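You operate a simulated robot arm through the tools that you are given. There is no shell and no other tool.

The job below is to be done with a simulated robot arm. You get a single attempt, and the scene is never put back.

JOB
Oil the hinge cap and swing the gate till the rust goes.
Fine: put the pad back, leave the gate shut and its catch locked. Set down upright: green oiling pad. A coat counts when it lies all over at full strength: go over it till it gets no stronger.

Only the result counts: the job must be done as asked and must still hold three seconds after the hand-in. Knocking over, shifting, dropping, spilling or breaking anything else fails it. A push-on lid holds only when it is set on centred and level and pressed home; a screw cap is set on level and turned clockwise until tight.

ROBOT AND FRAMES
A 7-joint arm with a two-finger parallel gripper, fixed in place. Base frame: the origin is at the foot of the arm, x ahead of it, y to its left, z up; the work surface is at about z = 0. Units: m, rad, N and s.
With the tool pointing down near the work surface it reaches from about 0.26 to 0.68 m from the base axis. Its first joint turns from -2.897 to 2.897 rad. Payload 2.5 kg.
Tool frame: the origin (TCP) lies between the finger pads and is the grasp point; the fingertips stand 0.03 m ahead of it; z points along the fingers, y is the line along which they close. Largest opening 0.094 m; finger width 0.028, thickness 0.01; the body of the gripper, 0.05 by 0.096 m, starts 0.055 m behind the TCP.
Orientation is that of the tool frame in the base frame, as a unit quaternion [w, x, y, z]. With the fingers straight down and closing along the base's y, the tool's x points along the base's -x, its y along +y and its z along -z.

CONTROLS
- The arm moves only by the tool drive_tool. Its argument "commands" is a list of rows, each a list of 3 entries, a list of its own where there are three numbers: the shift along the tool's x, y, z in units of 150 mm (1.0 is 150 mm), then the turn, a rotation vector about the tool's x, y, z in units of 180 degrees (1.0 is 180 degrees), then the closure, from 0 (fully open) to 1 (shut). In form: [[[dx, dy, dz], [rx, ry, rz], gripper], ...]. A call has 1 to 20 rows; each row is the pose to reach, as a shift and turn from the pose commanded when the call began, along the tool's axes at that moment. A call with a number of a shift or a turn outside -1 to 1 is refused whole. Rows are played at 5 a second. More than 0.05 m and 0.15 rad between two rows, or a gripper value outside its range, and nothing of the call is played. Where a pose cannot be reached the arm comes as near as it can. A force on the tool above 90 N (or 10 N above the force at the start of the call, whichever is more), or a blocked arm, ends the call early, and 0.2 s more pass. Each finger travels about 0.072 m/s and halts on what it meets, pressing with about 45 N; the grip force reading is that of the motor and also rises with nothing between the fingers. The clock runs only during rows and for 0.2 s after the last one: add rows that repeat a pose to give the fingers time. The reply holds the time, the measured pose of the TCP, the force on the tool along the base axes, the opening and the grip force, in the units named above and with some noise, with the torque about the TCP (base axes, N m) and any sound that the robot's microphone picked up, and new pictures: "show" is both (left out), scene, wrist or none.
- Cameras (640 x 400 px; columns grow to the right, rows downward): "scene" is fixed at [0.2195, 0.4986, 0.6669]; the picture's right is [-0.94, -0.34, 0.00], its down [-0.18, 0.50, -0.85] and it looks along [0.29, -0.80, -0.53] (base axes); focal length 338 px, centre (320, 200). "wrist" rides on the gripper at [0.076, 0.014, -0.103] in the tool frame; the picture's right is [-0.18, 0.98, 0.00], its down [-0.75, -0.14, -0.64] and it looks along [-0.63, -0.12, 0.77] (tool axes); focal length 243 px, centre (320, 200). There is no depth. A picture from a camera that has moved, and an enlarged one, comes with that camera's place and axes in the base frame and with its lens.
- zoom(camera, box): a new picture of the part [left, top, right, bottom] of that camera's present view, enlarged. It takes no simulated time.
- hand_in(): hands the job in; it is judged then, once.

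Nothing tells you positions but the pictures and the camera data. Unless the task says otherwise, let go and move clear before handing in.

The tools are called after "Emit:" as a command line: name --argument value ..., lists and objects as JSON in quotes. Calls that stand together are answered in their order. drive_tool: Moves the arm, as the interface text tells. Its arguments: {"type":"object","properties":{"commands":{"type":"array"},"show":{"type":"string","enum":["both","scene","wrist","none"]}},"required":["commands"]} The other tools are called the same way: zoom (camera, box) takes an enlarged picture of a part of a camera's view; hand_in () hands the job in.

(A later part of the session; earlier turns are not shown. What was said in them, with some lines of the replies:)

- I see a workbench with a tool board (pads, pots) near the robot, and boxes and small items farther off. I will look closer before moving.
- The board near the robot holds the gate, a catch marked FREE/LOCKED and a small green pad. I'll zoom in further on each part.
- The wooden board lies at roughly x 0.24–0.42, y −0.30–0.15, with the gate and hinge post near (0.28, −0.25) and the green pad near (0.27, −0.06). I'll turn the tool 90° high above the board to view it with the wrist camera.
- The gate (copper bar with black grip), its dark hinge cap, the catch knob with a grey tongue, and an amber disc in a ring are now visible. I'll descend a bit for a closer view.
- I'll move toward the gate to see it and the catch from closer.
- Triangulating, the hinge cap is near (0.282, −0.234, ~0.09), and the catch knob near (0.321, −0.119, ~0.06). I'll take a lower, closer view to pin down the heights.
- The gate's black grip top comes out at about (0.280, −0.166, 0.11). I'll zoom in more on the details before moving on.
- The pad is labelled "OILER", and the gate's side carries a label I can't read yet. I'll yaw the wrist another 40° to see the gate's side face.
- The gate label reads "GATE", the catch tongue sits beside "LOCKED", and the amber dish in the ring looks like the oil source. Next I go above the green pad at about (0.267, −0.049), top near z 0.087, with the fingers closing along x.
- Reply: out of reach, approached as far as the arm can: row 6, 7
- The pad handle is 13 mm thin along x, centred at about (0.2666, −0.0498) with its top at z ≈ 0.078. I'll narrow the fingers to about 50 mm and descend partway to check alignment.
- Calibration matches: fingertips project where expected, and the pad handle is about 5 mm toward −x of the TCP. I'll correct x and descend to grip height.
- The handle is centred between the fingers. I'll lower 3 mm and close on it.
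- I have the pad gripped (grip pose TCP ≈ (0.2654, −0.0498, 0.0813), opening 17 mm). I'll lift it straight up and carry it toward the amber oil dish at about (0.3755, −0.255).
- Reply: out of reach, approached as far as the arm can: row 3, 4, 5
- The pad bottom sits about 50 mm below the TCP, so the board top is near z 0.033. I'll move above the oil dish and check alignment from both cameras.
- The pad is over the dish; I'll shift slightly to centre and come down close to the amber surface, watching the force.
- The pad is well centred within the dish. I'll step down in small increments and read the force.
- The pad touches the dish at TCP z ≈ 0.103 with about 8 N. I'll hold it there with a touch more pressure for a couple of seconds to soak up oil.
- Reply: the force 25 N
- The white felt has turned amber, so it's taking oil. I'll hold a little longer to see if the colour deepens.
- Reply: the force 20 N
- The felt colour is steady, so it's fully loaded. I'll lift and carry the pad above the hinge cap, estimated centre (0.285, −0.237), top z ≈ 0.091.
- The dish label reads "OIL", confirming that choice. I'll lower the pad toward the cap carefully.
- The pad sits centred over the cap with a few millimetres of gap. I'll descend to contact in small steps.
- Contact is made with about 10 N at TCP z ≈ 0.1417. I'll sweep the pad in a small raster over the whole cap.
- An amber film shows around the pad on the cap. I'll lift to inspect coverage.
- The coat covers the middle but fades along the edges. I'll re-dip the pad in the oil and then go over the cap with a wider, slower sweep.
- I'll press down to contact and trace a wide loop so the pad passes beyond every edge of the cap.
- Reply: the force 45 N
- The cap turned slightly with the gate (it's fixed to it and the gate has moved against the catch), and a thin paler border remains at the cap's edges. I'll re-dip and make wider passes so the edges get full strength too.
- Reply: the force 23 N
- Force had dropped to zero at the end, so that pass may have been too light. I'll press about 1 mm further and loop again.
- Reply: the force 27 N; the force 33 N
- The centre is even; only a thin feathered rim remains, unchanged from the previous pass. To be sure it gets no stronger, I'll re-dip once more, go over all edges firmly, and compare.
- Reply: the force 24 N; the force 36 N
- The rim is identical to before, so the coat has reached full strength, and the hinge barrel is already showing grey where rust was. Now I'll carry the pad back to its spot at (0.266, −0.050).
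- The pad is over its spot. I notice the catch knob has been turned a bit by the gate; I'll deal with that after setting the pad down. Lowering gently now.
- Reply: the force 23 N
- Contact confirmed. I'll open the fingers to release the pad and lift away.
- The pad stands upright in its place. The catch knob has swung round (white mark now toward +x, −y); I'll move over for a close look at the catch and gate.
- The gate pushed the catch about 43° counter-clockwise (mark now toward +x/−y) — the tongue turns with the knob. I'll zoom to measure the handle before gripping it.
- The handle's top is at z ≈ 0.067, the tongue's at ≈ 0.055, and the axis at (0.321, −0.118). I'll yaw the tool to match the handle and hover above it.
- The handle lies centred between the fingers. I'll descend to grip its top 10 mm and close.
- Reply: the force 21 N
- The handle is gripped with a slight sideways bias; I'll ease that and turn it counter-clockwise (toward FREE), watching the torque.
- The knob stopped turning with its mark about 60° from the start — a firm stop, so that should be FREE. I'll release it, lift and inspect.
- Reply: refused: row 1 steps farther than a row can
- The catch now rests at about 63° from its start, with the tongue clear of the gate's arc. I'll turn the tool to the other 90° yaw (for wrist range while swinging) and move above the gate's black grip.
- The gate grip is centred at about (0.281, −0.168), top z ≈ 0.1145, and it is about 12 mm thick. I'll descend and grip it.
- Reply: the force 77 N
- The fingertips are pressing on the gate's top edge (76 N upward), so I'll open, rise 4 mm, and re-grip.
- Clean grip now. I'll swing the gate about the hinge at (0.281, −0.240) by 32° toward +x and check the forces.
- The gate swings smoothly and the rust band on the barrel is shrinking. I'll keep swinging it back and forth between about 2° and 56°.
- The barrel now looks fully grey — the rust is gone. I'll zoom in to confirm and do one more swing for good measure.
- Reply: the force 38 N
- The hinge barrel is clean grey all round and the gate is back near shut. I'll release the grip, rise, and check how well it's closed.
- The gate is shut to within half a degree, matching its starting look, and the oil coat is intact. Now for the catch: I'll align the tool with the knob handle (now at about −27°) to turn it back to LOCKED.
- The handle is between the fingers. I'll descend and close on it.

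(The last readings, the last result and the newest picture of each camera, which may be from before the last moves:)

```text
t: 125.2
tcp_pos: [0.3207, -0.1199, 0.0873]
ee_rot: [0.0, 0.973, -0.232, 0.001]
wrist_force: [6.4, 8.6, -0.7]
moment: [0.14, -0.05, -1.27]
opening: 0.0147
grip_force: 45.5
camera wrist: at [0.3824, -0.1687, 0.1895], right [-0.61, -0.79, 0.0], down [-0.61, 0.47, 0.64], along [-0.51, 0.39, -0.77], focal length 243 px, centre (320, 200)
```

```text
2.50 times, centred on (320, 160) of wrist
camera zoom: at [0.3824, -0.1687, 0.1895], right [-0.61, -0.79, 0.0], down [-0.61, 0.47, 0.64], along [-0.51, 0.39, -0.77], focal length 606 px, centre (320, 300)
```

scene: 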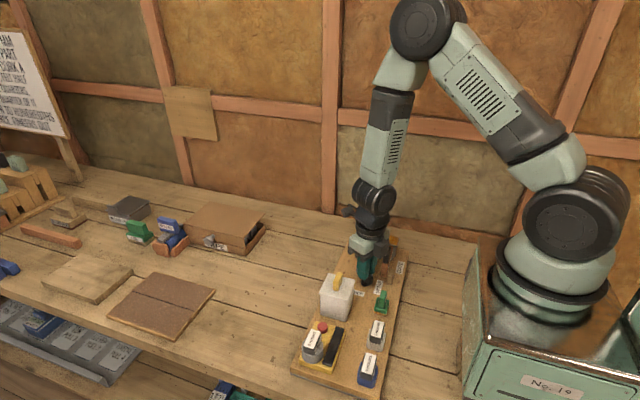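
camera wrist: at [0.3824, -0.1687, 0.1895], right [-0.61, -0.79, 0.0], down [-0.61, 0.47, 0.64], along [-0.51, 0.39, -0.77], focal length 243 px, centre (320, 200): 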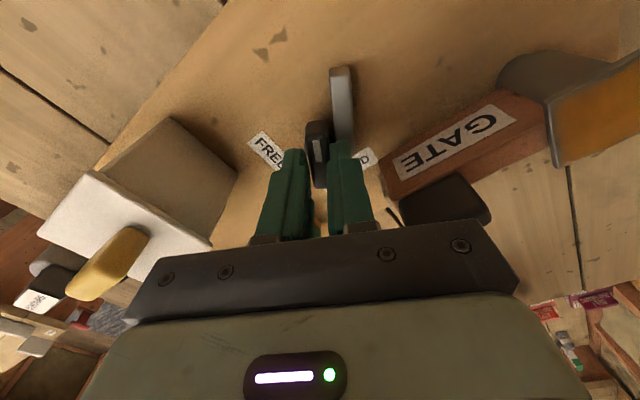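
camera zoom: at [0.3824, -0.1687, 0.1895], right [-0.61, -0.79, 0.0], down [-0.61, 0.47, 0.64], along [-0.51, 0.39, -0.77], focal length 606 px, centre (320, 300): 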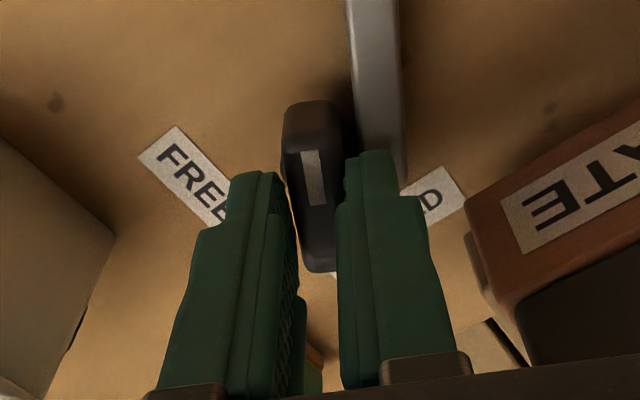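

Gripped. I'll turn the handle clockwise toward LOCKED, first most of the way.

Emit:
drive_tool --commands '[[[0, 0, 0], [0, 0, 0.04], 1], [[0, 0, 0], [0, 0, 0.08], 1], [[0, 0, 0], [0, 0, 0.12], 1], [[0, 0, 0], [0, 0, 0.16], 1], [[0, 0, 0], [0, 0, 0.2], 1], [[0, 0, 0], [0, 0, 0.24], 1], [[0, 0, 0], [0, 0, 0.28], 1], [[0, 0, 0], [0, 0, 0.28], 1]]'

Emit:
zoom --camera "wrist" --box '[200, 80, 440, 240]'

Emit:
zoom --camera "scene" --box '[340, 220, 430, 300]'

```text
t: 127.0
tcp_pos: [0.3197, -0.12, 0.0872]
ee_rot: [-0.001, 0.781, -0.625, 0.0]
wrist_force: [-3.4, 18.6, 14.5]
moment: [0.23, 0.08, 0.01]
opening: 0.0137
grip_force: 45.3
camera wrist: at [0.3233, -0.1989, 0.1896], right [-1.0, -0.04, 0.0], down [-0.03, 0.77, 0.64], along [-0.02, 0.64, -0.77], focal length 243 px, centre (320, 200)
```

scene: 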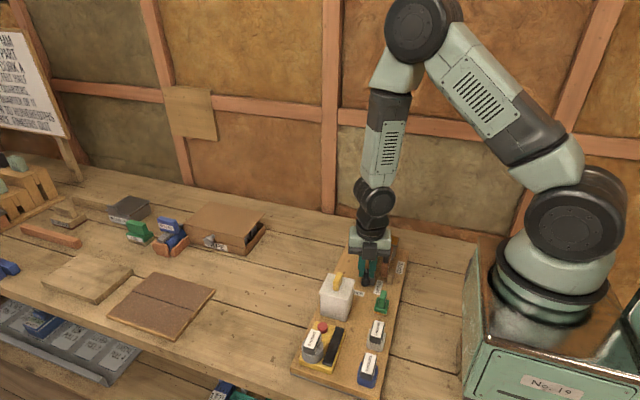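
wrist: 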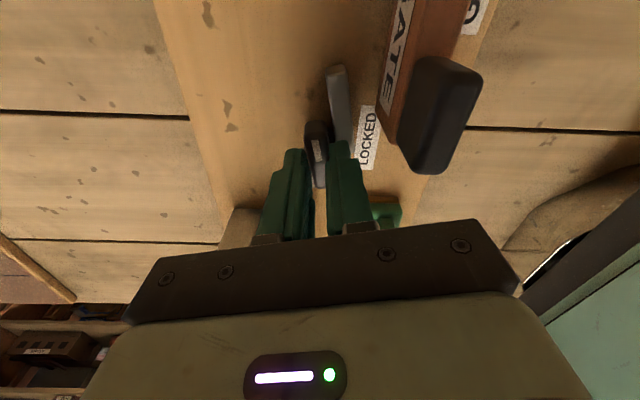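

```text
2.50 times, centred on (320, 160) of wrist
camera zoom: at [0.3233, -0.1989, 0.1896], right [-1.0, -0.04, 0.0], down [-0.03, 0.77, 0.64], along [-0.02, 0.64, -0.77], focal length 606 px, centre (320, 300)
```

zoom: 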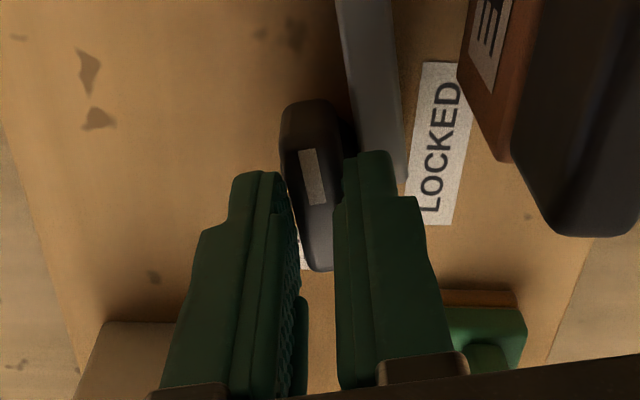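

```text
5.00 times, centred on (385, 260) of scene
camera zoom: at [0.2195, 0.4986, 0.6669], right [-0.94, -0.34, 0.0], down [-0.18, 0.5, -0.85], along [0.29, -0.8, -0.53], focal length 1688 px, centre (-5, -100)
```

zoom: 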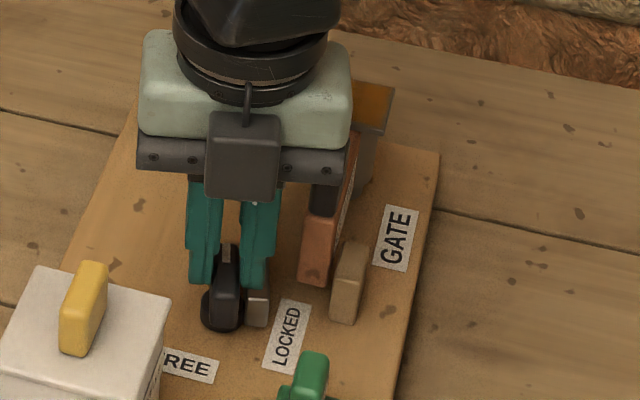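

The handle follows nicely, now at about −77°. I'll turn the remaining 13° to its original −90° and check for a stop.

Emit:
drive_tool --commands '[[[0, 0, 0], [0, 0, 0.035], 1], [[0, 0, 0], [0, 0, 0.069], 1], [[0, 0, 0], [0, 0, 0.069], 1], [[0, 0, 0], [0, 0, 0.069], 1]]' --show "none"

```text
t: 128.0
tcp_pos: [0.3198, -0.1204, 0.0873]
ee_rot: [0.0, 0.709, -0.705, 0.0]
wrist_force: [-9.0, 21.4, 26.2]
moment: [0.43, 0.26, 0.02]
opening: 0.0137
grip_force: 45.4
```

No stop torque yet at −90°. I'll nudge a few degrees further to see whether the locked end-stop is here or beyond.

Emit:
drive_tool --commands '[[[0, 0, 0], [0, 0, 0.012], 1], [[0, 0, 0], [0, 0, 0.025], 1], [[0, 0, 0], [0, 0, 0.025], 1]]' --show "none"

```text
t: 128.8
tcp_pos: [0.3201, -0.1219, 0.0877]
ee_rot: [0.001, -0.681, 0.732, -0.001]
wrist_force: [-7.6, 17.3, 10.2]
moment: [0.59, 0.17, 1.39]
opening: 0.0154
grip_force: 44.7
```

A firm stop right at the original −90° — the catch is fully LOCKED. I'll ease the twist, open, and lift away.

Emit:
drive_tool --commands '[[[0, 0, 0], [0, 0, -0.018], 1], [[0, 0, 0], [0, 0, -0.018], 0.8], [[0, 0, 0], [0, 0, -0.018], 0.6], [[0, 0, 0], [0, 0, -0.018], 0.574], [[0, 0, -0.2], [0, 0, -0.018], 0.574], [[0, 0, -0.45], [0, 0, -0.018], 0.574], [[0.2, 0, -0.7], [0, 0, -0.018], 0.574], [[0.45, 0.1, -0.9], [0, 0, -0.018], 0.574], [[0.45, 0.1, -0.9], [0, 0, -0.018], 0.574]]'

Emit:
zoom --camera "scene" --box '[340, 225, 420, 295]'

Emit:
zoom --camera "wrist" --box '[220, 0, 420, 180]'

```text
refused: row 8 steps farther than a row can; nothing moved
```

```text
5.71 times, centred on (380, 260) of scene
camera zoom: at [0.2195, 0.4986, 0.6669], right [-0.94, -0.34, 0.0], down [-0.18, 0.5, -0.85], along [0.29, -0.8, -0.53], focal length 1930 px, centre (-23, -143)
```

zoom: 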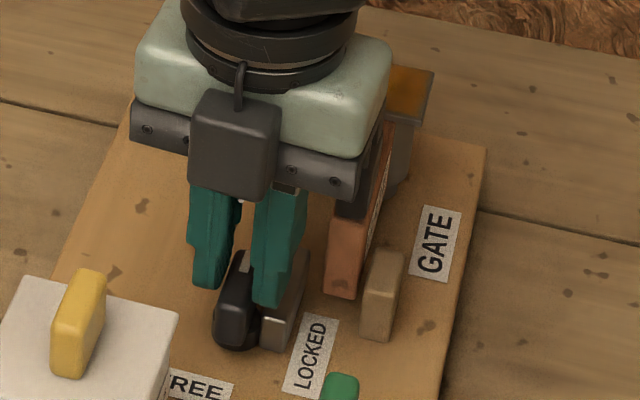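

```text
2.22 times, centred on (320, 90) of wrist
camera zoom: at [0.3007, -0.1969, 0.1895], right [-0.97, 0.26, 0.0], down [0.2, 0.74, 0.64], along [0.16, 0.62, -0.77], focal length 539 px, centre (320, 444)
```

zoom: 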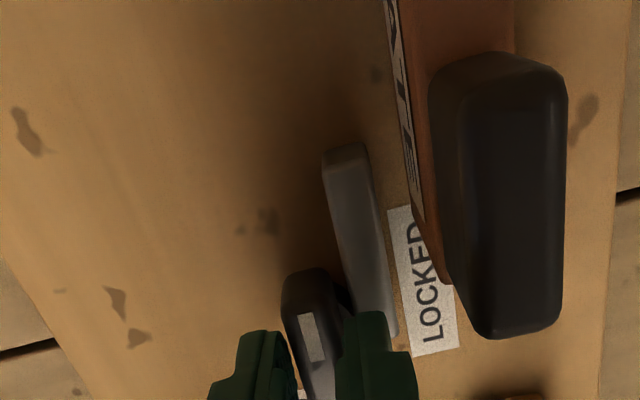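

Emit:
drive_tool --commands '[[[0, 0, 0], [0, 0, -0.018], 1], [[0, 0, 0], [0, 0, -0.018], 0.8], [[0, 0, 0], [0, 0, -0.018], 0.6], [[0, 0, 0], [0, 0, -0.018], 0.574], [[0, 0, -0.2], [0, 0, -0.018], 0.574], [[0, 0, -0.45], [0, 0, -0.018], 0.574], [[0, 0, -0.7], [0, 0, -0.018], 0.574], [[0.2, 0.05, -0.8], [0, 0, -0.018], 0.574], [[0.4, 0.1, -0.8], [0, 0, -0.018], 0.574], [[0.4, 0.1, -0.8], [0, 0, -0.018], 0.574]]'

Emit:
zoom --camera "scene" --box '[340, 225, 420, 295]'

Emit:
zoom --camera "wrist" --box '[220, 20, 420, 200]'

```text
t: 131.0
tcp_pos: [0.3003, -0.1791, 0.2073]
ee_rot: [0.0, -0.701, 0.713, 0.0]
wrist_force: [-0.8, -0.7, -0.2]
moment: [0.04, -0.02, -0.01]
opening: 0.04
grip_force: 0.0
camera wrist: at [0.2851, -0.2568, 0.3091], right [-0.98, 0.2, 0.0], down [0.15, 0.75, 0.64], along [0.13, 0.63, -0.77], focal length 243 px, centre (320, 200)
```

scene: 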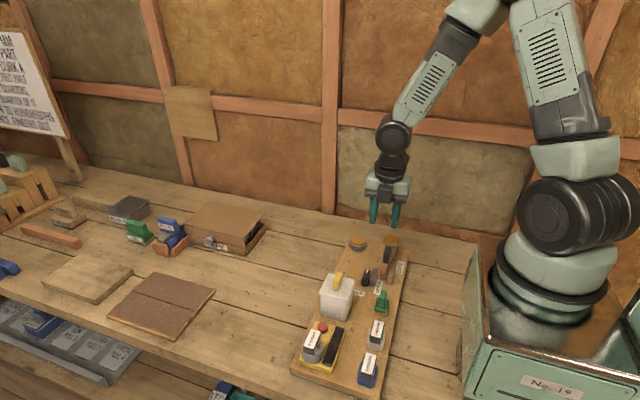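
wrist: 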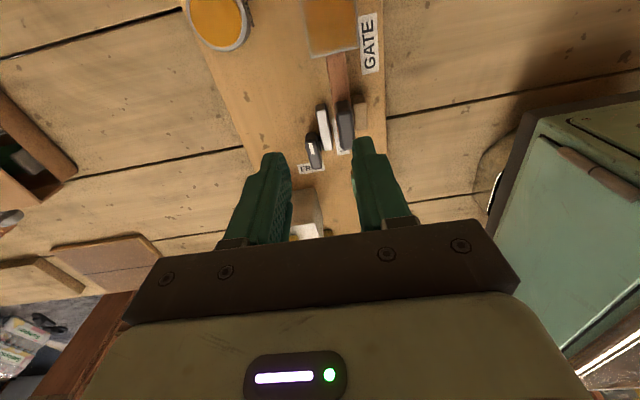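

```text
5.71 times, centred on (380, 260) of scene
camera zoom: at [0.2195, 0.4986, 0.6669], right [-0.94, -0.34, 0.0], down [-0.18, 0.5, -0.85], along [0.29, -0.8, -0.53], focal length 1930 px, centre (-23, -143)
```

zoom: 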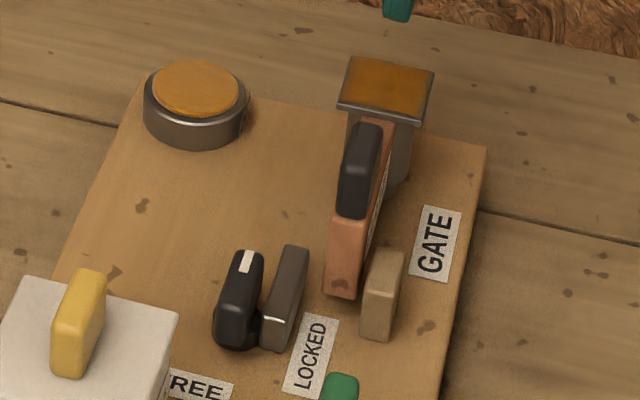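

```text
2.22 times, centred on (320, 110) of wrist
camera zoom: at [0.2851, -0.2568, 0.3091], right [-0.98, 0.2, 0.0], down [0.15, 0.75, 0.64], along [0.13, 0.63, -0.77], focal length 539 px, centre (320, 400)
```

zoom: 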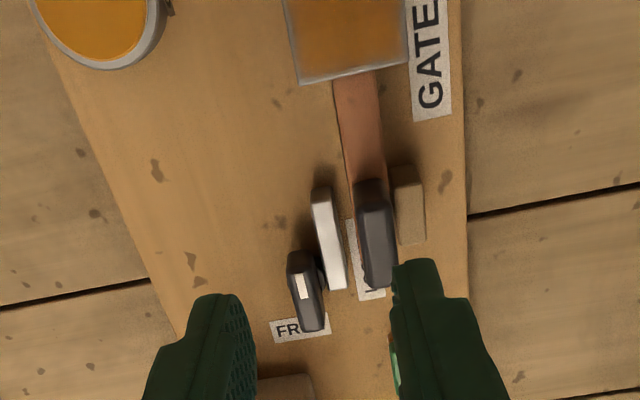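

Catch and gate now match the starting picture exactly, with the rust gone. Let me check the cap coat and the pad one last time.

Emit:
zoom --camera "scene" --box '[378, 228, 402, 250]'

Emit:
zoom --camera "wrist" --box '[290, 0, 380, 60]'

Emit:
zoom --camera "scene" --box '[290, 270, 420, 400]'

```text
16.00 times, centred on (390, 239) of scene
camera zoom: at [0.2195, 0.4986, 0.6669], right [-0.94, -0.34, 0.0], down [-0.18, 0.5, -0.85], along [0.29, -0.8, -0.53], focal length 5403 px, centre (-800, -424)
```

zoom: 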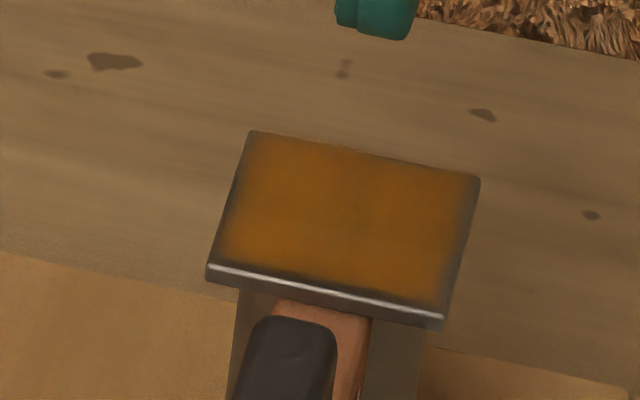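

```text
6.67 times, centred on (335, 30) of wrist
camera zoom: at [0.2851, -0.2568, 0.3091], right [-0.98, 0.2, 0.0], down [0.15, 0.75, 0.64], along [0.13, 0.63, -0.77], focal length 1618 px, centre (220, 1333)
```

zoom: 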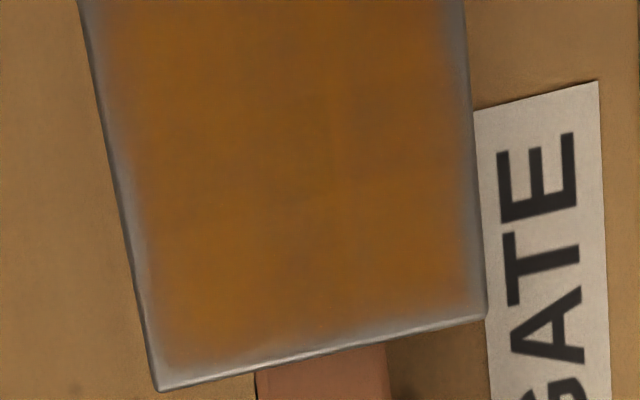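

```text
3.08 times, centred on (355, 335) of scene
camera zoom: at [0.2195, 0.4986, 0.6669], right [-0.94, -0.34, 0.0], down [-0.18, 0.5, -0.85], along [0.29, -0.8, -0.53], focal length 1039 px, centre (212, -215)
```

zoom: 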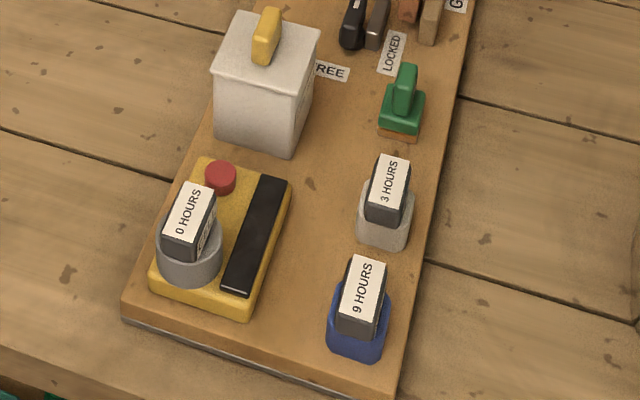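

Everything matches the start except the oiled cap, the clean barrel, and the used felt; the pad is upright in its spot. I'll move clear upward and then hand in.

Emit:
drive_tool --commands '[[[0, 0, -0.25], [0, 0, 0], 0.574], [[0, 0, -0.5], [0, 0, 0], 0.3], [[0, -0.2, -0.7], [0, 0, 0], 0], [[0, -0.4, -0.8], [0, 0, 0], 0], [[0, -0.4, -0.8], [0, 0, 0], 0]]'

Emit:
zoom --camera "scene" --box '[320, 220, 430, 320]'

```text
t: 132.2
tcp_pos: [0.3622, -0.1812, 0.3275]
ee_rot: [0.0, -0.701, 0.713, 0.0]
wrist_force: [0.1, -0.4, 0.0]
moment: [-0.01, -0.01, -0.01]
opening: 0.094
grip_force: 0.2
camera wrist: at [0.3468, -0.2569, 0.4294], right [-0.98, 0.2, 0.0], down [0.15, 0.75, 0.64], along [0.13, 0.63, -0.77], focal length 243 px, centre (320, 200)
```

scene: 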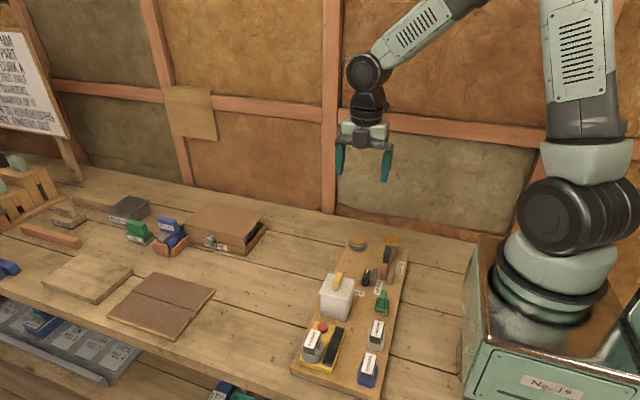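
wrist: 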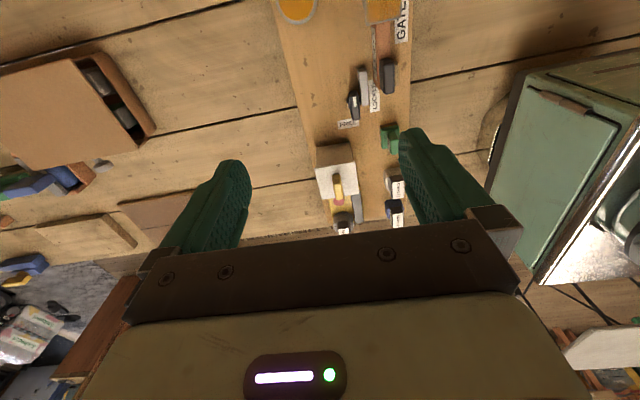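

```text
4.00 times, centred on (375, 270) of scene
camera zoom: at [0.2195, 0.4986, 0.6669], right [-0.94, -0.34, 0.0], down [-0.18, 0.5, -0.85], along [0.29, -0.8, -0.53], focal length 1351 px, centre (100, -80)
```

zoom: 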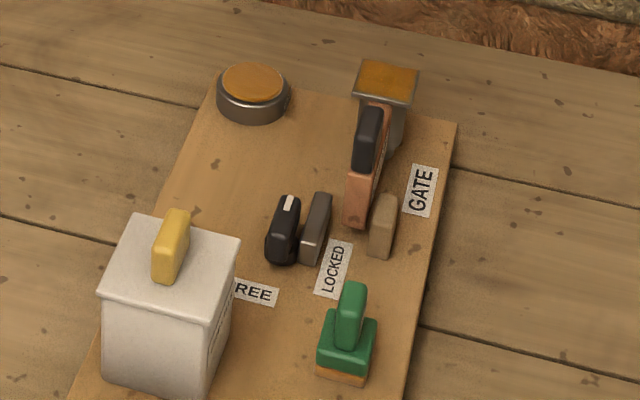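

The cap is oiled, the barrel is free of rust, and the gate is shut with the catch on LOCKED. The pad stands upright in its place and the arm is clear, so I'm handing in.

Emit:
hand_in

```text
The job is handed in.
```

The job is handed in; the result hasn't come back, so what follows is what I could see before handing in.

- **Oil:** the hinge cap is coated in amber oil. A thin paler rim remains at the cap's edges. It looked the same after the last two re-dips and wide passes, so I took the coat as full strength.
- **Rust:** I swung the gate back and forth about its hinge until the hinge barrel showed clean grey with no red left.
- **Gate and catch:** the gate is shut, within about half a degree by my measurement. The catch is turned back against its stop at LOCKED, in the same position as at the start. While I was oiling, pad friction had swung the gate and pushed the catch part of the way toward FREE.
- **Pad:** the green oiling pad stands upright where I found it, with its felt now oil-stained.

Nothing else on the board or bench looked moved, and the arm is open and clear of the work.
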